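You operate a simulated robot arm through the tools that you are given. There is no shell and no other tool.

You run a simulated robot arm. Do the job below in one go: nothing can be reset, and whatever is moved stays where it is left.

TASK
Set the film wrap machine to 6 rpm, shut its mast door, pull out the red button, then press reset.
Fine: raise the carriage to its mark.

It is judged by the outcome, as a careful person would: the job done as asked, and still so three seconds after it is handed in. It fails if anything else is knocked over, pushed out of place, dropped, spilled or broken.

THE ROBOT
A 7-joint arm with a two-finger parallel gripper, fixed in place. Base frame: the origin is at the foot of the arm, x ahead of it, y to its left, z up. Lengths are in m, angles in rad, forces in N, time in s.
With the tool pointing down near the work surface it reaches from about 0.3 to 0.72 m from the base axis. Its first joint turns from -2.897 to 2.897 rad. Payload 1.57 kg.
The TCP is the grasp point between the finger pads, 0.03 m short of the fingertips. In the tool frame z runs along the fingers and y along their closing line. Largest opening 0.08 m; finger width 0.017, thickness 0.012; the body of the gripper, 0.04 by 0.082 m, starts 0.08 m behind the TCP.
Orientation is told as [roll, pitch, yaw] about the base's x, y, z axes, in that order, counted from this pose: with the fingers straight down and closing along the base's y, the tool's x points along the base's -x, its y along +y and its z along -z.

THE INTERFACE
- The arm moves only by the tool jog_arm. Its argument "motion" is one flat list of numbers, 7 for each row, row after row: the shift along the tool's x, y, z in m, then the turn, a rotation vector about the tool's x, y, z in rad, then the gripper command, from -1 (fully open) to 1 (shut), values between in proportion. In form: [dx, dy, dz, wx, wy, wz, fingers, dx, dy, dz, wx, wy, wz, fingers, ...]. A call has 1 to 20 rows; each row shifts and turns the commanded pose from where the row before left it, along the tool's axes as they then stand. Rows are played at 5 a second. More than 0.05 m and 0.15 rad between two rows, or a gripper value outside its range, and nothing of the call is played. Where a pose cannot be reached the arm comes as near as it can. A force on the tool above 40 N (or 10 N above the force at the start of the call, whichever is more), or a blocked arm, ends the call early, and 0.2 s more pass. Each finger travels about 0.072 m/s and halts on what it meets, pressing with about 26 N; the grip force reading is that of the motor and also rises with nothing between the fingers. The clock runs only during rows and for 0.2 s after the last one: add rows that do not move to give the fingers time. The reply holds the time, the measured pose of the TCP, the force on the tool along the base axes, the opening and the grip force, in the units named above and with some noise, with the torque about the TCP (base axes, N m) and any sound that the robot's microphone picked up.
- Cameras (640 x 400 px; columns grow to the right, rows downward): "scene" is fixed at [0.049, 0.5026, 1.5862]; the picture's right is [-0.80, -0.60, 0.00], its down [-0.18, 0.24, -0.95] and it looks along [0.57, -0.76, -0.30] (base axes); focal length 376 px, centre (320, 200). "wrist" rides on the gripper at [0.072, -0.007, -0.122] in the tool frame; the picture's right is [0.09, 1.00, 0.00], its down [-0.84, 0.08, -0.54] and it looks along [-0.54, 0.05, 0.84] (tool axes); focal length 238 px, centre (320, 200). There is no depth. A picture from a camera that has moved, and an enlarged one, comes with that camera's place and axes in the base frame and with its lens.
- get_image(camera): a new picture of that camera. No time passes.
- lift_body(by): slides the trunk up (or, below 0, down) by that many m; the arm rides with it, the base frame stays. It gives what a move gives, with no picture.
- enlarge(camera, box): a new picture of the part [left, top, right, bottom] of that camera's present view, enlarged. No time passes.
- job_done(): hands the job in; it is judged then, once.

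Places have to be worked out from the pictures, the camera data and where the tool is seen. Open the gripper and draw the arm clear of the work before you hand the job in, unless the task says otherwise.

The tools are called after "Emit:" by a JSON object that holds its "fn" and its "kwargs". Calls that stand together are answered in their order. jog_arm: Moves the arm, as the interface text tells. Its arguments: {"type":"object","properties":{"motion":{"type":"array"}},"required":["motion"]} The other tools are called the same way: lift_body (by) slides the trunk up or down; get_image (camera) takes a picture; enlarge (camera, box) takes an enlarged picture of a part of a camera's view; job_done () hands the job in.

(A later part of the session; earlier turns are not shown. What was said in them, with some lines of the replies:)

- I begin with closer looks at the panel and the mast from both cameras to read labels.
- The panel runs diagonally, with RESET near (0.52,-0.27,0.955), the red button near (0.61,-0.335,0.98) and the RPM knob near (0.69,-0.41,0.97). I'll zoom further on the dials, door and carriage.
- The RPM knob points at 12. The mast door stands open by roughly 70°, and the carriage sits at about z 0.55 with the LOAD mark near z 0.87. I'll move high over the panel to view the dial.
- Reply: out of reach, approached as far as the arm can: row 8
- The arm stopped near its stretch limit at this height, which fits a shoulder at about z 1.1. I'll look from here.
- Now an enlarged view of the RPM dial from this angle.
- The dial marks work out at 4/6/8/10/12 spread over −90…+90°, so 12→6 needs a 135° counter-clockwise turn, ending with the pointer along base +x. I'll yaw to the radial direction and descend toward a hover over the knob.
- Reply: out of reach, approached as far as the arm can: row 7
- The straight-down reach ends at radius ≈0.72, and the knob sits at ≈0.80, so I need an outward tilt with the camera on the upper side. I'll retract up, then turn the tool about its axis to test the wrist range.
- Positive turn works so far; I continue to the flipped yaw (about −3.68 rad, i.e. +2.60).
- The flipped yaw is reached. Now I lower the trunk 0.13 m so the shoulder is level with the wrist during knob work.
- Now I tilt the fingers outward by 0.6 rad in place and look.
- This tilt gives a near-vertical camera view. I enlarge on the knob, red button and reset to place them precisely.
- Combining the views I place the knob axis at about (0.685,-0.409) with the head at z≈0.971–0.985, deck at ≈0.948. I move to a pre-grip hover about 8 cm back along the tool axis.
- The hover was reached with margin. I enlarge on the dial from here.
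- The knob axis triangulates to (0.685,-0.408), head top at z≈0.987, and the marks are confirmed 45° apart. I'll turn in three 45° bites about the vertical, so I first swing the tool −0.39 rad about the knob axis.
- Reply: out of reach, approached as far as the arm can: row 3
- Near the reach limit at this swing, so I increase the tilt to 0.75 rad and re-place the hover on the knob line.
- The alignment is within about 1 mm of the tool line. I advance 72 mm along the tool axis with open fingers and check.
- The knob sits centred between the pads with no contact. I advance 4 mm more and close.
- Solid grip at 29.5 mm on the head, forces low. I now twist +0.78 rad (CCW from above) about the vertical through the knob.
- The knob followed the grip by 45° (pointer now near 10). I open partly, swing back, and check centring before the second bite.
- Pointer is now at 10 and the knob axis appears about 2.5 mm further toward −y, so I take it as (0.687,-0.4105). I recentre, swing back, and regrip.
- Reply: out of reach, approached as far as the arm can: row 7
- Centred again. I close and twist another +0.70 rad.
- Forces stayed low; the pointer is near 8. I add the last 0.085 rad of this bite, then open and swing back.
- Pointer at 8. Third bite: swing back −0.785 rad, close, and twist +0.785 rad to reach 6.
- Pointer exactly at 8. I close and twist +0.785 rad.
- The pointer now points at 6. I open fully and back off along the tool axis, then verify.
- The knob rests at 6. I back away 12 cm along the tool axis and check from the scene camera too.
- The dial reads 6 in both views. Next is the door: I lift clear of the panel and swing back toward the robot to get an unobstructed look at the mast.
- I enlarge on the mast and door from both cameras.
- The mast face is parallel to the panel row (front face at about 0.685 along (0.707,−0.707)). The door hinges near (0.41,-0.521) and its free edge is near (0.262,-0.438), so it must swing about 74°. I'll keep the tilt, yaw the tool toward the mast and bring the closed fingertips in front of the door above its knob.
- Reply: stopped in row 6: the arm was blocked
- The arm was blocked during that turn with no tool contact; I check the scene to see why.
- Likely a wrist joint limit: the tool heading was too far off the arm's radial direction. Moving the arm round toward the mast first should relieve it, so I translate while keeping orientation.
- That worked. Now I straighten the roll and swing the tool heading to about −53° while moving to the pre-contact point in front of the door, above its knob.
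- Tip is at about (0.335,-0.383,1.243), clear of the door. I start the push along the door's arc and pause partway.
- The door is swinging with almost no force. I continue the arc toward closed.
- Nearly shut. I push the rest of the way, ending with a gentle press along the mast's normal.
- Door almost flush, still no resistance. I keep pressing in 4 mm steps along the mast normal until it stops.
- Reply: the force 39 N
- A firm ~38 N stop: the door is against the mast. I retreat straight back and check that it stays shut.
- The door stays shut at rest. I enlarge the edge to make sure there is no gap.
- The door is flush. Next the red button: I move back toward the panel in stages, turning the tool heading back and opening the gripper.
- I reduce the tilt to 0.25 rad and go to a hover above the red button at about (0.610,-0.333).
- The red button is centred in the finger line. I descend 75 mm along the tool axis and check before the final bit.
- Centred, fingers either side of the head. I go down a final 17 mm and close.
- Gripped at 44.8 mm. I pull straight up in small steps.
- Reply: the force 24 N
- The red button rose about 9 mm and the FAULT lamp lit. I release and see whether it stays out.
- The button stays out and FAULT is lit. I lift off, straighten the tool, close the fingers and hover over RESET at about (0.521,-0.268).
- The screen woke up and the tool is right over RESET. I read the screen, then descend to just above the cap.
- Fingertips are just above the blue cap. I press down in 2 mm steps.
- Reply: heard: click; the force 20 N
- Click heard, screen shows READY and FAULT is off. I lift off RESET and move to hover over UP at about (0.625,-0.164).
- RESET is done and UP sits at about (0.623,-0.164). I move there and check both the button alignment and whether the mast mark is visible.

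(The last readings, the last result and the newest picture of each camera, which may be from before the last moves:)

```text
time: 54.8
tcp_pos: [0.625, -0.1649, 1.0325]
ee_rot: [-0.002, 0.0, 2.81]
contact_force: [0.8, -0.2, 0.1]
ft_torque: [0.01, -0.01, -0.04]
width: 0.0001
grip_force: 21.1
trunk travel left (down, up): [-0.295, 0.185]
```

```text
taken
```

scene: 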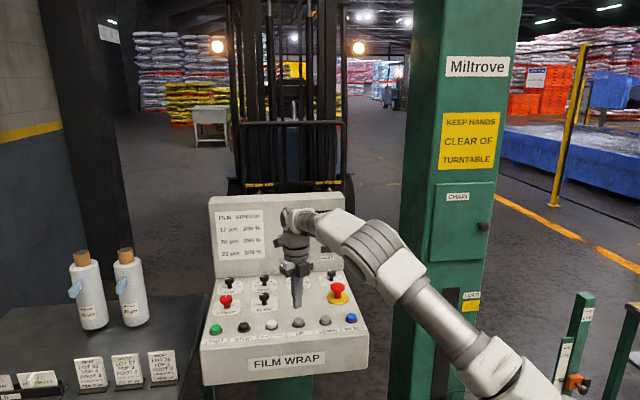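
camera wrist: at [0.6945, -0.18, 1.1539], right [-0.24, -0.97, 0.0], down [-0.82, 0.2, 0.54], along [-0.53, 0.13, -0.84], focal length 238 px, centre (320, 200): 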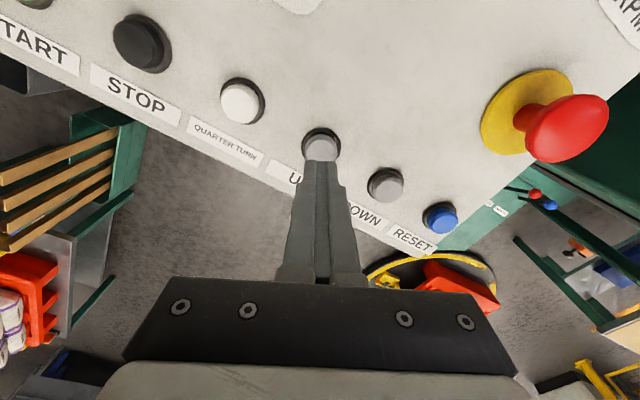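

Aligned over UP. I descend, press briefly (about 0.6 s), lift, and then look at how far the carriage moved.

Emit:
{"fn": "jog_arm", "kwargs": {"motion": [0, 0, 0.02, 0, 0, 0, 1, 0, 0, 0.018, 0, 0, 0, 1, 0, 0, 0.005, 0, 0, 0, 1, 0, 0, 0.005, 0, 0, 0, 1, 0, 0, 0, 0, 0, 0, 1, 0, 0, -0.01, 0, 0, 0, 1, 0, 0, -0.01, 0, 0, 0, 1]}}

Emit:
{"fn": "get_image", "kwargs": {"camera": "wrist"}}

Emit:
{"fn": "get_image", "kwargs": {"camera": "scene"}}

```text
time: 56.4
tcp_pos: [0.6222, -0.164, 1.0046]
ee_rot: [-0.001, -0.002, 2.811]
contact_force: [0.0, -1.6, 0.1]
ft_torque: [-0.04, -0.01, 0.02]
width: 0.0
grip_force: 21.5
trunk travel left (down, up): [-0.295, 0.185]
heard: click
```

```text
taken
camera wrist: at [0.6931, -0.1807, 1.126], right [-0.24, -0.97, 0.0], down [-0.82, 0.2, 0.54], along [-0.53, 0.13, -0.84], focal length 238 px, centre (320, 200)
```

wrist: 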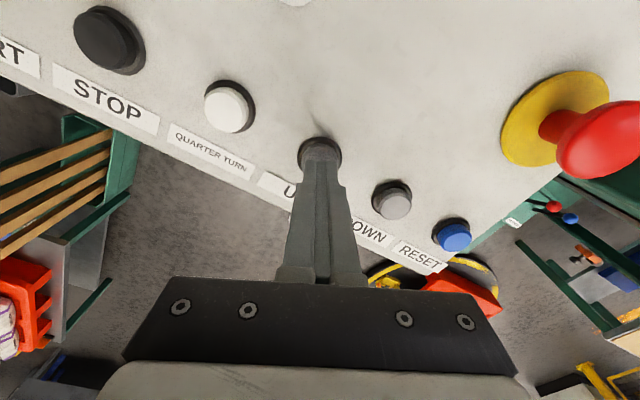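

```text
taken
```

scene: 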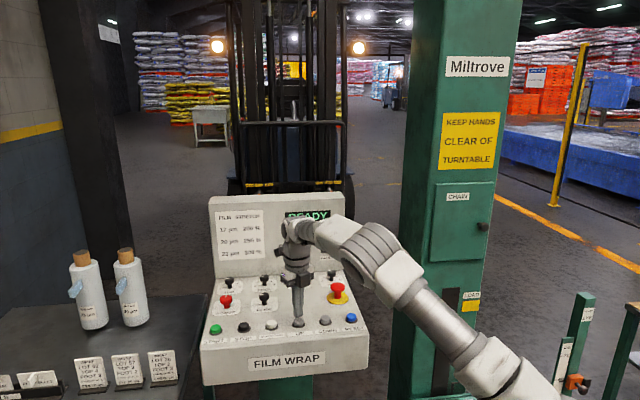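

A click was heard. I enlarge the wrist view around the lever balls to gauge whether the carriage rose.

Emit:
{"fn": "enlarge", "kwargs": {"camera": "wrist", "box": [480, 160, 640, 260]}}

Emit:
{"fn": "enlarge", "kwargs": {"camera": "scene", "box": [380, 280, 620, 400]}}

Emit:
{"fn": "enlarge", "kwargs": {"camera": "scene", "box": [205, 190, 375, 360]}}

```text
4.00 times, centred on (560, 210) of wrist
camera zoom: at [0.6931, -0.1807, 1.126], right [-0.24, -0.97, 0.0], down [-0.82, 0.2, 0.54], along [-0.53, 0.13, -0.84], focal length 953 px, centre (-640, 160)
```

zoom: 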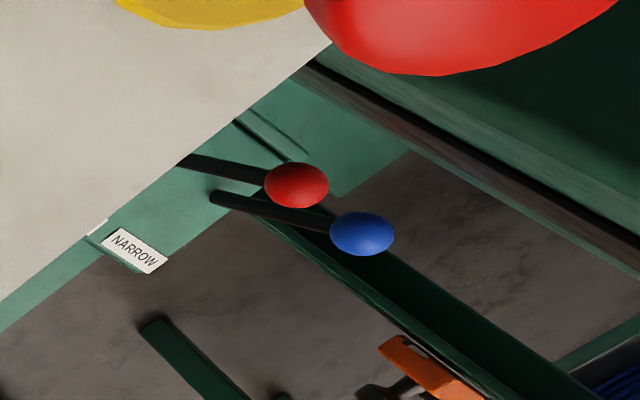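

```text
2.67 times, centred on (500, 340) of scene
camera zoom: at [0.049, 0.5026, 1.5862], right [-0.8, -0.6, 0.0], down [-0.18, 0.24, -0.95], along [0.57, -0.76, -0.3], focal length 1002 px, centre (-160, -173)
```

zoom: 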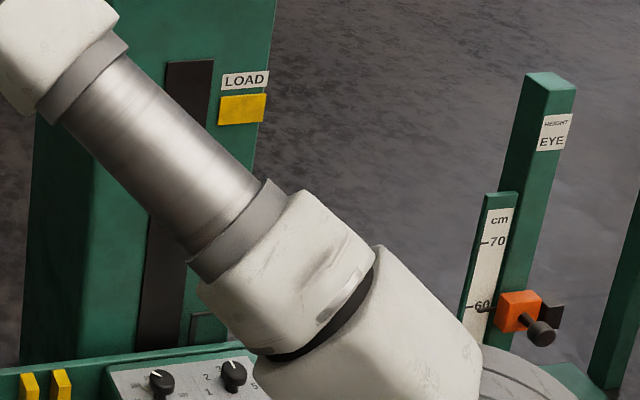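

```text
2.35 times, centred on (290, 275) of scene
camera zoom: at [0.049, 0.5026, 1.5862], right [-0.8, -0.6, 0.0], down [-0.18, 0.24, -0.95], along [0.57, -0.76, -0.3], focal length 884 px, centre (391, 24)
```

zoom: 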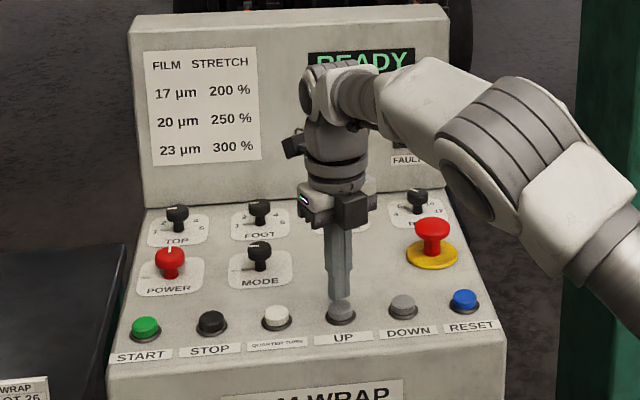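

The carriage rose about 0.039 m (red ball from z≈0.588 to ≈0.627), roughly 0.1 m/s. A bracket frame on it should line up with the yellow mark, so about 0.33 m remains; I hold UP for around 2.2 s and re-measure.

Emit:
{"fn": "jog_arm", "kwargs": {"motion": [0, 0, 0.012, 0, 0, 0, 1, 0, 0, 0.0086, 0, 0, 0, 1, 0, 0, 0, 0, 0, 0, 1, 0, 0, 0, 0, 0, 0, 1, 0, 0, 0, 0, 0, 0, 1, 0, 0, 0, 0, 0, 0, 1, 0, 0, 0, 0, 0, 0, 1, 0, 0, 0, 0, 0, 0, 1, 0, 0, 0, 0, 0, 0, 1, 0, 0, 0, 0, 0, 0, 1, 0, 0, 0, 0, 0, 0, 1, 0, 0, 0, 0, 0, 0, 1, 0, 0, -0.015, 0, 0, 0, 1, 0, 0, -0.015, 0, 0, 0, 1]}}

Emit:
{"fn": "get_image", "kwargs": {"camera": "wrist"}}

Emit:
{"fn": "enlarge", "kwargs": {"camera": "scene", "box": [380, 280, 620, 400]}}

```text
time: 59.4
tcp_pos: [0.6224, -0.165, 1.0143]
ee_rot: [-0.001, -0.004, 2.81]
contact_force: [-1.1, -0.2, 0.6]
ft_torque: [0.01, 0.01, -0.01]
width: 0.0001
grip_force: 21.2
trunk travel left (down, up): [-0.295, 0.185]
heard: click
```

```text
taken
camera wrist: at [0.6923, -0.1808, 1.1352], right [-0.24, -0.97, 0.0], down [-0.81, 0.2, 0.54], along [-0.53, 0.13, -0.84], focal length 238 px, centre (320, 200)
```

wrist: 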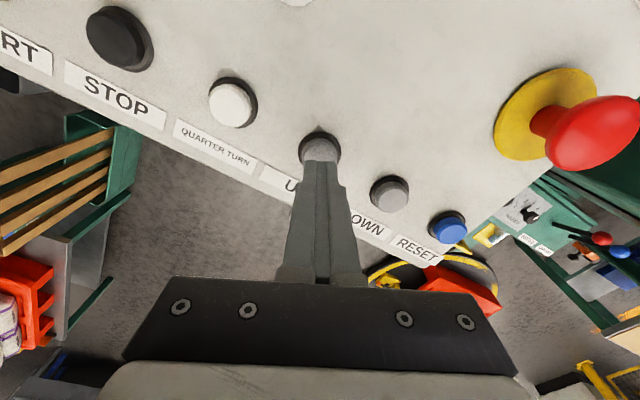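

```text
2.67 times, centred on (500, 340) of scene
camera zoom: at [0.049, 0.5026, 1.5862], right [-0.8, -0.6, 0.0], down [-0.18, 0.24, -0.95], along [0.57, -0.76, -0.3], focal length 1002 px, centre (-160, -173)
```

zoom: 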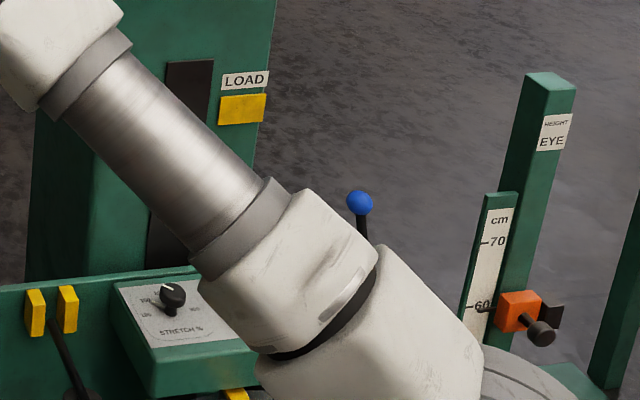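

The ball is at z≈0.756, so the speed is about 0.058 m/s, with around 0.2 m still to go. I hold UP for another 2.2 s, then look again.

Emit:
{"fn": "jog_arm", "kwargs": {"motion": [0, 0, 0.015, 0, 0, 0, 1, 0, 0, 0.0153, 0, 0, 0, 1, 0, 0, 0, 0, 0, 0, 1, 0, 0, 0, 0, 0, 0, 1, 0, 0, 0, 0, 0, 0, 1, 0, 0, 0, 0, 0, 0, 1, 0, 0, 0, 0, 0, 0, 1, 0, 0, 0, 0, 0, 0, 1, 0, 0, 0, 0, 0, 0, 1, 0, 0, 0, 0, 0, 0, 1, 0, 0, 0, 0, 0, 0, 1, 0, 0, 0, 0, 0, 0, 1, 0, 0, -0.015, 0, 0, 0, 1, 0, 0, -0.015, 0, 0, 0, 1]}}

Emit:
{"fn": "get_image", "kwargs": {"camera": "wrist"}}

Emit:
{"fn": "enlarge", "kwargs": {"camera": "scene", "box": [380, 260, 620, 400]}}

```text
time: 62.4
tcp_pos: [0.6229, -0.1637, 1.0146]
ee_rot: [-0.001, -0.002, 2.808]
contact_force: [0.0, -0.4, -0.1]
ft_torque: [0.0, 0.02, 0.0]
width: 0.0
grip_force: 21.2
trunk travel left (down, up): [-0.295, 0.185]
heard: click
```

```text
taken
camera wrist: at [0.6928, -0.1798, 1.1355], right [-0.24, -0.97, 0.0], down [-0.82, 0.2, 0.54], along [-0.53, 0.13, -0.84], focal length 238 px, centre (320, 200)
```

wrist: 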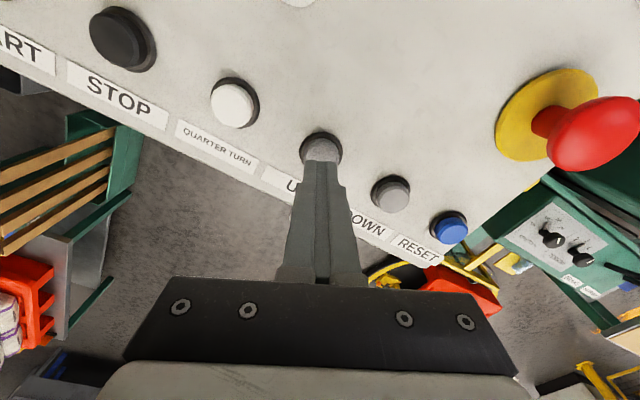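

```text
2.67 times, centred on (500, 330) of scene
camera zoom: at [0.049, 0.5026, 1.5862], right [-0.8, -0.6, 0.0], down [-0.18, 0.24, -0.95], along [0.57, -0.76, -0.3], focal length 1002 px, centre (-160, -147)
```

zoom: 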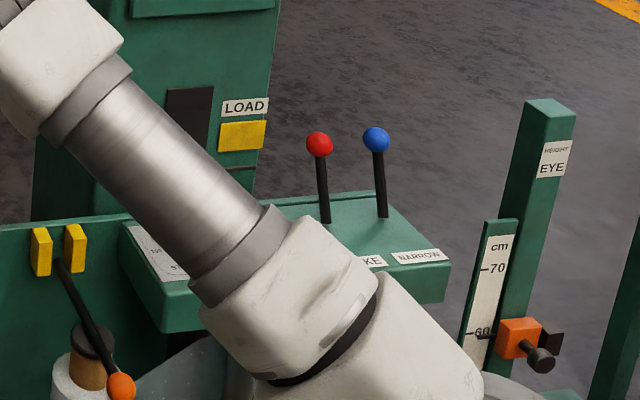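

The frame's top bar is now just below the yellow mark (z≈0.827). I zoom in to understand its shape.

Emit:
{"fn": "enlarge", "kwargs": {"camera": "scene", "box": [440, 285, 500, 345]}}

```text
6.67 times, centred on (470, 315) of scene
camera zoom: at [0.049, 0.5026, 1.5862], right [-0.8, -0.6, 0.0], down [-0.18, 0.24, -0.95], along [0.57, -0.76, -0.3], focal length 2506 px, centre (-680, -567)
```

zoom: 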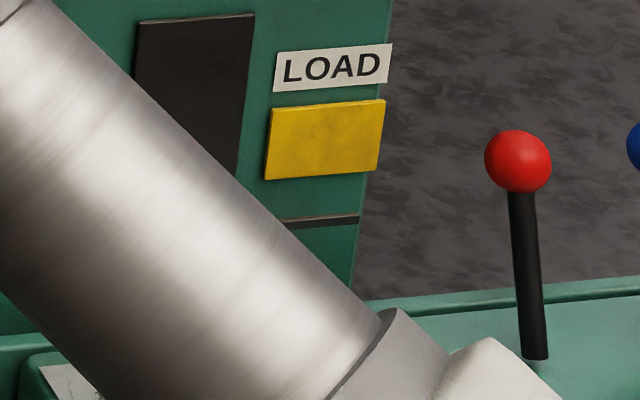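

The forearm hides the frame, so I lift and pull the arm back to the earlier clear-view posture.

Emit:
{"fn": "jog_arm", "kwargs": {"motion": [0, 0, -0.045, 0, 0, 0, 1, 0, 0, -0.045, 0, 0, 0, 1, -0.0365, 0.0169, -0.02, 0, 0, 0, 1, -0.0365, 0.0169, -0.02, 0, 0, 0, 1, -0.0365, 0.0169, -0.02, 0, 0, 0, 1, -0.0365, 0.0169, -0.02, 0, 0, 0, 1, -0.0365, 0.0169, -0.02, 0, 0, 0, 1]}}

Emit:
{"fn": "get_image", "kwargs": {"camera": "scene"}}

Emit:
{"fn": "enlarge", "kwargs": {"camera": "scene", "box": [420, 280, 520, 380]}}

Emit:
{"fn": "get_image", "kwargs": {"camera": "wrist"}}

```text
time: 64.0
tcp_pos: [0.422, -0.1867, 1.2028]
ee_rot: [-0.003, 0.0, 2.81]
contact_force: [0.5, -0.2, -0.5]
ft_torque: [0.01, 0.04, -0.02]
width: 0.0003
grip_force: 21.1
trunk travel left (down, up): [-0.295, 0.185]
```

```text
taken
```

scene: 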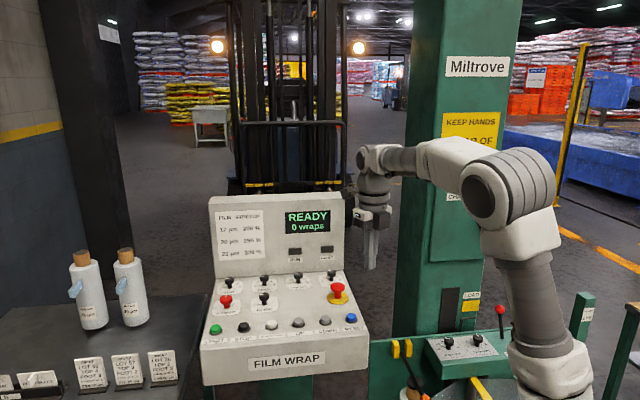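

```text
4.00 times, centred on (470, 330) of scene
camera zoom: at [0.049, 0.5026, 1.5862], right [-0.8, -0.6, 0.0], down [-0.18, 0.24, -0.95], along [0.57, -0.76, -0.3], focal length 1504 px, centre (-280, -320)
```

zoom: 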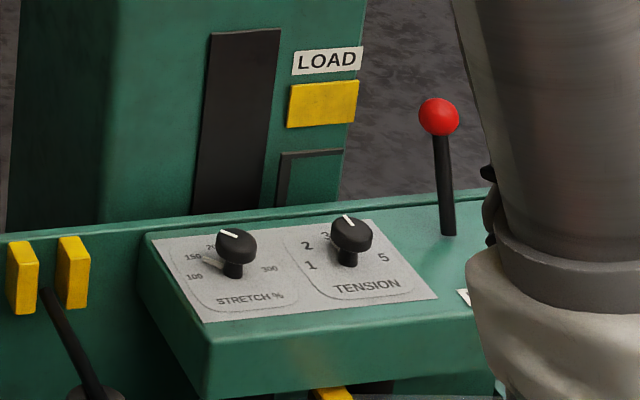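

```text
taken
camera wrist: at [0.4928, -0.203, 1.3244], right [-0.24, -0.97, 0.0], down [-0.82, 0.2, 0.54], along [-0.53, 0.13, -0.84], focal length 238 px, centre (320, 200)
```

wrist: 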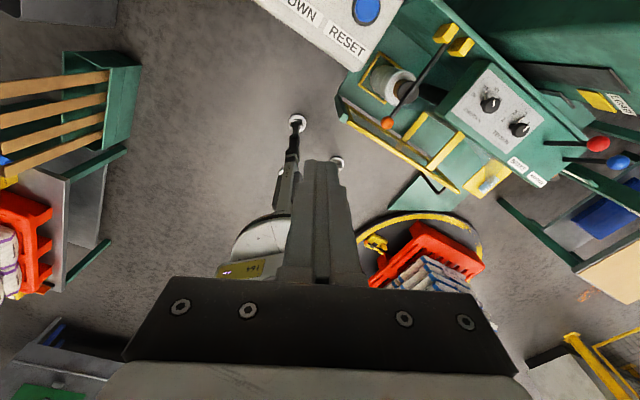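

Now the frame is visible below the mark. I zoom on it from both cameras.

Emit:
{"fn": "enlarge", "kwargs": {"camera": "wrist", "box": [480, 40, 640, 150]}}

Emit:
{"fn": "enlarge", "kwargs": {"camera": "scene", "box": [450, 285, 500, 340]}}

```text
3.64 times, centred on (560, 95) of wrist
camera zoom: at [0.4928, -0.203, 1.3244], right [-0.24, -0.97, 0.0], down [-0.82, 0.2, 0.54], along [-0.53, 0.13, -0.84], focal length 867 px, centre (-553, 582)
```

zoom: 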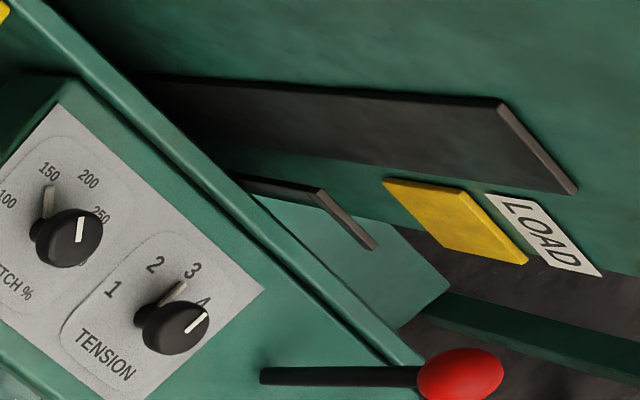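

```text
7.27 times, centred on (475, 312) of scene
camera zoom: at [0.049, 0.5026, 1.5862], right [-0.8, -0.6, 0.0], down [-0.18, 0.24, -0.95], along [0.57, -0.76, -0.3], focal length 2734 px, centre (-807, -618)
```

zoom: 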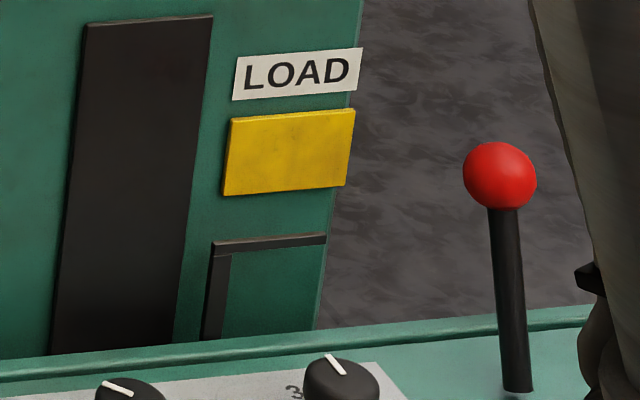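

The carriage pointer is a Γ-shaped bracket: its horizontal bar is at z≈0.84 and the yellow mark spans about 0.858–0.898, so about 0.038 m more is needed — the same as my first short press gave. I return to hover over UP.

Emit:
{"fn": "jog_arm", "kwargs": {"motion": [0.0365, -0.0174, 0.02, 0, 0, 0, 1, 0.0365, -0.0174, 0.02, 0, 0, 0, 1, 0.0365, -0.0174, 0.02, 0, 0, 0, 1, 0.0365, -0.0174, 0.02, 0, 0, 0, 1, 0.0365, -0.0174, 0.02, 0, 0, 0, 1, 0, 0, 0.035, 0, 0, 0, 1, 0, 0, 0.035, 0, 0, 0, 1]}}

Emit:
{"fn": "get_image", "kwargs": {"camera": "wrist"}}

```text
time: 65.6
tcp_pos: [0.625, -0.1611, 1.0352]
ee_rot: [-0.002, 0.0, 2.808]
contact_force: [-0.6, -0.5, 0.2]
ft_torque: [0.0, -0.03, -0.04]
width: 0.0
grip_force: 21.0
trunk travel left (down, up): [-0.295, 0.185]
```

```text
taken
camera wrist: at [0.6941, -0.1775, 1.1565], right [-0.24, -0.97, 0.0], down [-0.82, 0.2, 0.54], along [-0.53, 0.13, -0.84], focal length 238 px, centre (320, 200)
```

wrist: 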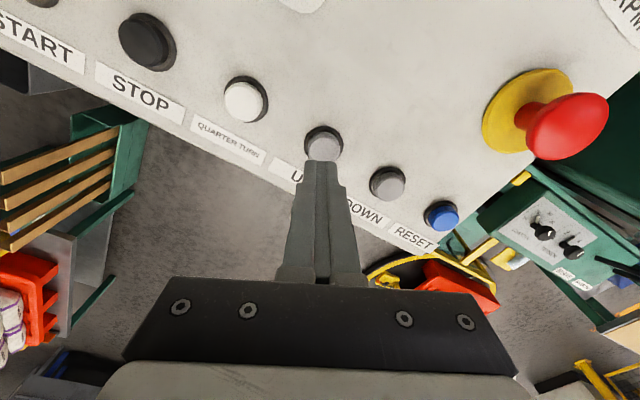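

Nearly the same start as the first tap; I correct 2 mm laterally and repeat that tap.

Emit:
{"fn": "jog_arm", "kwargs": {"motion": [0, 0.002, 0.021, 0, 0, 0, 1, 0, 0, 0.018, 0, 0, 0, 1, 0, 0, 0.005, 0, 0, 0, 1, 0, 0, 0.005, 0, 0, 0, 1, 0, 0, 0, 0, 0, 0, 1, 0, 0, -0.01, 0, 0, 0, 1, 0, 0, -0.01, 0, 0, 0, 1]}}

Emit:
{"fn": "enlarge", "kwargs": {"camera": "scene", "box": [440, 285, 500, 345]}}

```text
time: 67.2
tcp_pos: [0.6238, -0.1643, 1.0047]
ee_rot: [-0.002, 0.001, 2.811]
contact_force: [0.3, -0.5, 0.2]
ft_torque: [0.04, -0.01, 0.0]
width: 0.0
grip_force: 21.2
trunk travel left (down, up): [-0.295, 0.185]
heard: click
```

```text
6.67 times, centred on (470, 315) of scene
camera zoom: at [0.049, 0.5026, 1.5862], right [-0.8, -0.6, 0.0], down [-0.18, 0.24, -0.95], along [0.57, -0.76, -0.3], focal length 2506 px, centre (-680, -567)
```

zoom: 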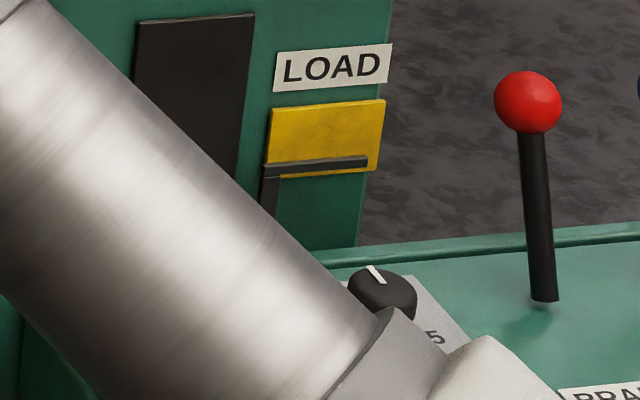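

The pointer bar is now on the lower half of the yellow mark (true bar z≈0.871 against mark centre ≈0.878). One very short tap of about 0.1 s should centre it.

Emit:
{"fn": "jog_arm", "kwargs": {"motion": [0, 0, 0.0112, 0, 0, 0, 1, 0, 0, 0.0045, 0, 0, 0, 1, 0, 0, -0.014, 0, 0, 0, 1, 0, 0, -0.01, 0, 0, 0, 1]}}

Emit:
{"fn": "enlarge", "kwargs": {"camera": "scene", "box": [440, 285, 500, 345]}}

```text
time: 68.2
tcp_pos: [0.6235, -0.1629, 1.0148]
ee_rot: [-0.002, 0.0, 2.808]
contact_force: [0.8, 0.0, -0.7]
ft_torque: [0.0, 0.0, 0.02]
width: 0.0
grip_force: 21.2
trunk travel left (down, up): [-0.295, 0.185]
heard: click
```

```text
6.67 times, centred on (470, 315) of scene
camera zoom: at [0.049, 0.5026, 1.5862], right [-0.8, -0.6, 0.0], down [-0.18, 0.24, -0.95], along [0.57, -0.76, -0.3], focal length 2506 px, centre (-680, -567)
```

zoom: 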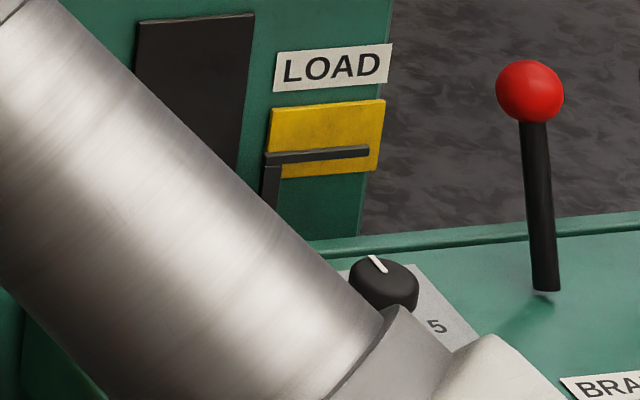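

Pointer now looks centred on the mark allowing for parallax. I retreat to the clear-view posture and verify by triangulation.

Emit:
{"fn": "jog_arm", "kwargs": {"motion": [0, 0, -0.045, 0, 0, 0, 1, 0, 0, -0.045, 0, 0, 0, 1, -0.0365, 0.0169, -0.02, 0, 0, 0, 1, -0.0365, 0.0169, -0.02, 0, 0, 0, 1, -0.0365, 0.0169, -0.02, 0, 0, 0, 1, -0.0365, 0.0169, -0.02, 0, 0, 0, 1, -0.0365, 0.0169, -0.02, 0, 0, 0, 1]}}

Emit:
{"fn": "get_image", "kwargs": {"camera": "scene"}}

Emit:
{"fn": "enlarge", "kwargs": {"camera": "scene", "box": [450, 285, 500, 340]}}

Emit:
{"fn": "enlarge", "kwargs": {"camera": "wrist", "box": [480, 40, 640, 150]}}

```text
time: 69.8
tcp_pos: [0.4231, -0.1855, 1.2046]
ee_rot: [-0.003, 0.0, 2.809]
contact_force: [-0.4, 0.2, 0.2]
ft_torque: [-0.01, -0.01, -0.01]
width: 0.0002
grip_force: 21.3
trunk travel left (down, up): [-0.295, 0.185]
```

```text
taken
```

scene: 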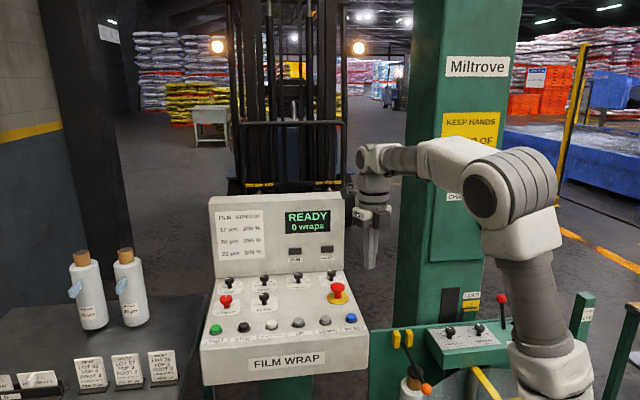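

```text
7.27 times, centred on (475, 312) of scene
camera zoom: at [0.049, 0.5026, 1.5862], right [-0.8, -0.6, 0.0], down [-0.18, 0.24, -0.95], along [0.57, -0.76, -0.3], focal length 2734 px, centre (-807, -618)
```

zoom: 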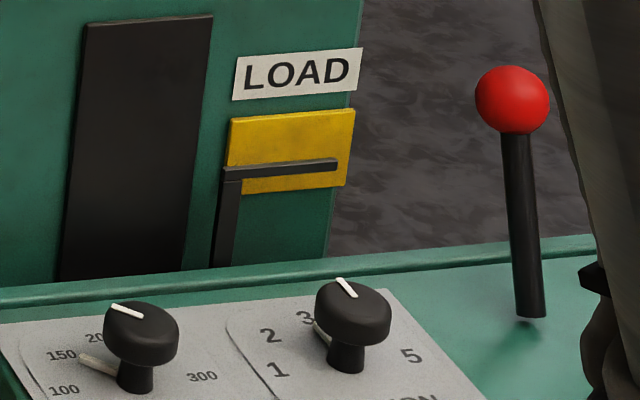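

```text
3.64 times, centred on (560, 95) of wrist
camera zoom: at [0.4927, -0.2014, 1.3262], right [-0.24, -0.97, 0.0], down [-0.82, 0.2, 0.54], along [-0.53, 0.13, -0.84], focal length 867 px, centre (-553, 582)
```

zoom: 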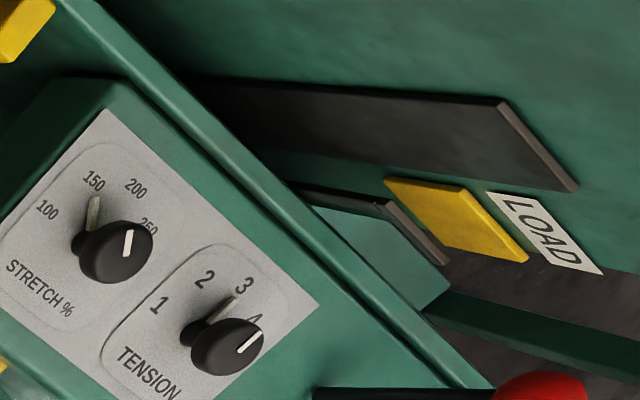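

Triangulation puts the pointer bar at z≈0.877 against a mark centre of ≈0.878 — on the mark. I open the gripper and draw the arm clear toward the robot's left, then do a final check.

Emit:
{"fn": "jog_arm", "kwargs": {"motion": [0, 0, -0.01, 0, 0, -0.13, -1, 0, 0, -0.01, 0, 0, -0.13, -1, 0, 0, -0.01, 0, 0, -0.13, -1, -0.0013, -0.0402, -0.01, 0, 0, 0, -1, -0.0013, -0.0402, -0.01, 0, 0, 0, -1, -0.0013, -0.0402, -0.01, 0, 0, 0, -1, -0.0013, -0.0402, -0.01, 0, 0, 0, -1, -0.0013, -0.0402, -0.01, 0, 0, 0, -1]}}

Emit:
{"fn": "get_image", "kwargs": {"camera": "scene"}}

Emit:
{"fn": "enlarge", "kwargs": {"camera": "scene", "box": [205, 190, 375, 300]}}

Emit:
{"fn": "enlarge", "kwargs": {"camera": "scene", "box": [400, 170, 520, 345]}}

```text
time: 71.8
tcp_pos: [0.405, -0.0474, 1.2795]
ee_rot: [-0.005, -0.009, 3.037]
contact_force: [1.3, 0.3, 0.0]
ft_torque: [-0.03, 0.04, -0.01]
width: 0.0801
grip_force: 0.1
trunk travel left (down, up): [-0.295, 0.185]
stopped in row 8: the arm was blocked; the commanded pose is now the measured one
```

```text
taken
```

scene: 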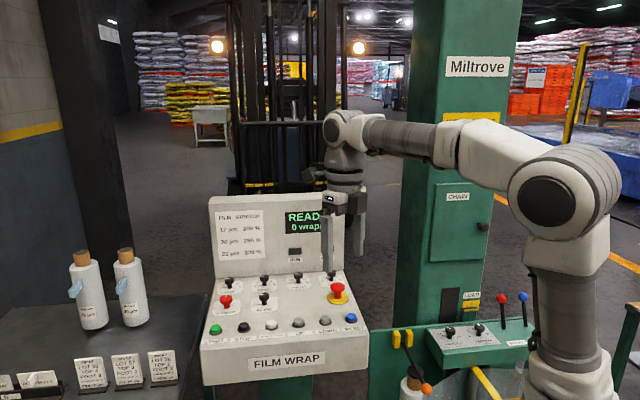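

```text
3.64 times, centred on (290, 245) of scene
camera zoom: at [0.049, 0.5026, 1.5862], right [-0.8, -0.6, 0.0], down [-0.18, 0.24, -0.95], along [0.57, -0.76, -0.3], focal length 1367 px, centre (429, 36)
```

zoom: 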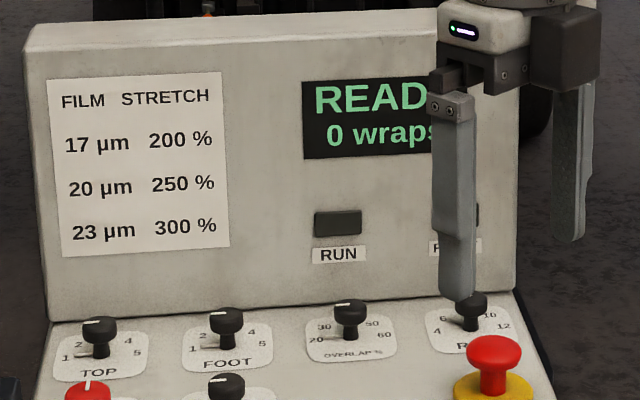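

```text
2.29 times, centred on (460, 258) of scene
camera zoom: at [0.049, 0.5026, 1.5862], right [-0.8, -0.6, 0.0], down [-0.18, 0.24, -0.95], along [0.57, -0.76, -0.3], focal length 859 px, centre (0, 69)
```

zoom: 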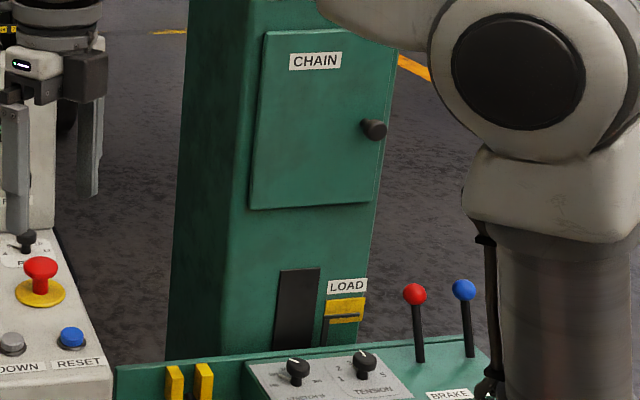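

The arm stopped just short at a wrist limit, with no contact. The door is shut, the pointer is on the mark, the red button is out and the screen reads READY. A last wrist-view check on the panel follows.

Emit:
{"fn": "jog_arm", "kwargs": {"motion": [-0.02, 0, -0.02, 0, 0, 0, -1, 0, 0, 0, 0, 0, 0, -1, 0, 0, 0, 0, 0, 0, -1, 0, 0, 0, 0, 0, 0, -1, 0, 0, 0, 0, 0, 0, -1]}}

Emit:
{"fn": "get_image", "kwargs": {"camera": "wrist"}}

Emit:
{"fn": "enlarge", "kwargs": {"camera": "scene", "box": [280, 190, 380, 350]}}

Emit:
{"fn": "enlarge", "kwargs": {"camera": "scene", "box": [450, 285, 500, 340]}}

```text
time: 73.0
tcp_pos: [0.3845, -0.0472, 1.3018]
ee_rot: [-0.005, -0.009, 3.034]
contact_force: [0.7, 0.4, 0.9]
ft_torque: [0.02, 0.02, 0.0]
width: 0.08
grip_force: 0.1
trunk travel left (down, up): [-0.295, 0.185]
```

```text
taken
camera wrist: at [0.4577, -0.047, 1.4222], right [-0.01, -1.0, -0.01], down [-0.84, 0.01, 0.55], along [-0.55, 0.01, -0.84], focal length 238 px, centre (320, 200)
```

wrist: 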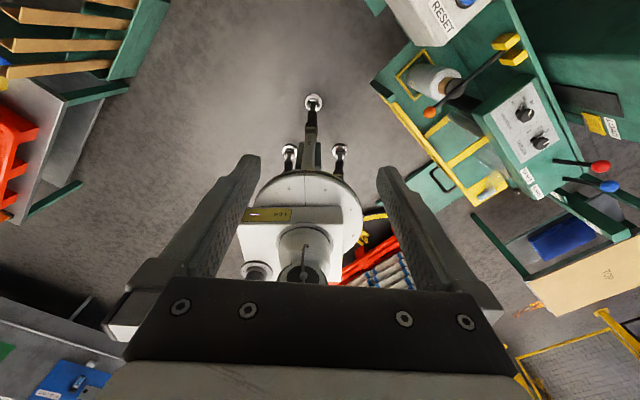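

```text
2.50 times, centred on (330, 270) of scene
camera zoom: at [0.049, 0.5026, 1.5862], right [-0.8, -0.6, 0.0], down [-0.18, 0.24, -0.95], along [0.57, -0.76, -0.3], focal length 940 px, centre (295, 25)
```

zoom: 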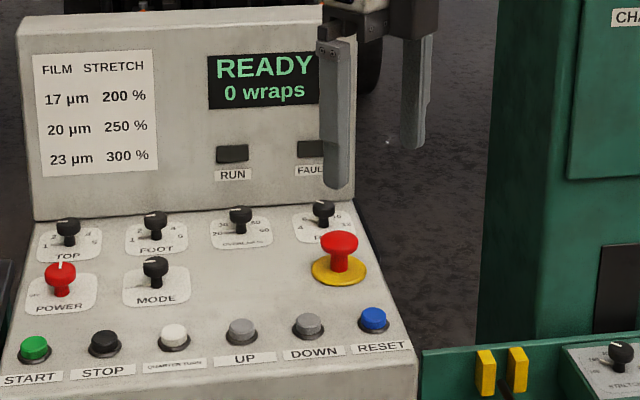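

```text
7.27 times, centred on (475, 312) of scene
camera zoom: at [0.049, 0.5026, 1.5862], right [-0.8, -0.6, 0.0], down [-0.18, 0.24, -0.95], along [0.57, -0.76, -0.3], focal length 2734 px, centre (-807, -618)
```

zoom: 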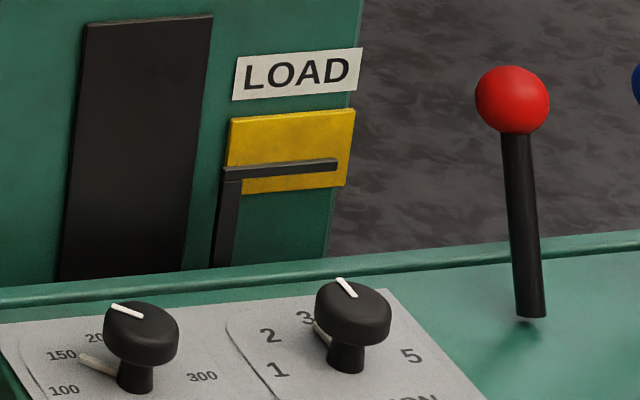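

Final zoom on the RPM dial before handing in.

Emit:
{"fn": "enlarge", "kwargs": {"camera": "scene", "box": [300, 260, 370, 304]}}

```text
9.09 times, centred on (335, 282) of scene
camera zoom: at [0.049, 0.5026, 1.5862], right [-0.8, -0.6, 0.0], down [-0.18, 0.24, -0.95], along [0.57, -0.76, -0.3], focal length 3417 px, centre (184, -546)
```

zoom: 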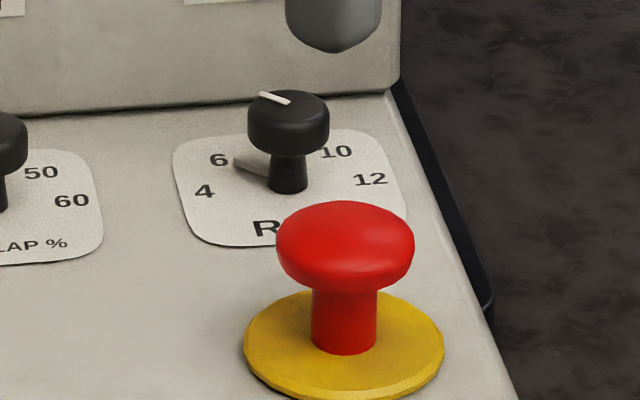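

The dial is at 6, the door is shut, the red button is out, the machine is reset (READY, no fault) and the carriage pointer is on the LOAD mark. The gripper is open and the arm is clear, so I hand the job in.

Emit:
{"fn": "job_done", "kwargs": {}}

```text
The job is handed in.
```

I finished the whole sequence and handed the job in. I haven't been given a verdict.

- **Speed:** the RPM knob points at 6. It was at 12 when I started.
- **Mast door:** it is shut flush against the mast and stayed shut after I let go.
- **Red button:** it is pulled out and stays out. The FAULT lamp lit when it came up.
- **Reset:** I pressed it and heard the click. FAULT went off and the screen reads READY.
- **Carriage:** I raised it with UP until its pointer bar sat on the yellow LOAD mark. From the camera views the bar is within about 2 mm of the mark's centre.

Twice the arm reported being blocked, once before the door and once on the final retreat. There was no contact force either time, so I took both as wrist joint limits. I saw nothing knocked over or pushed out of place. The gripper is open and the arm is clear of the machine.
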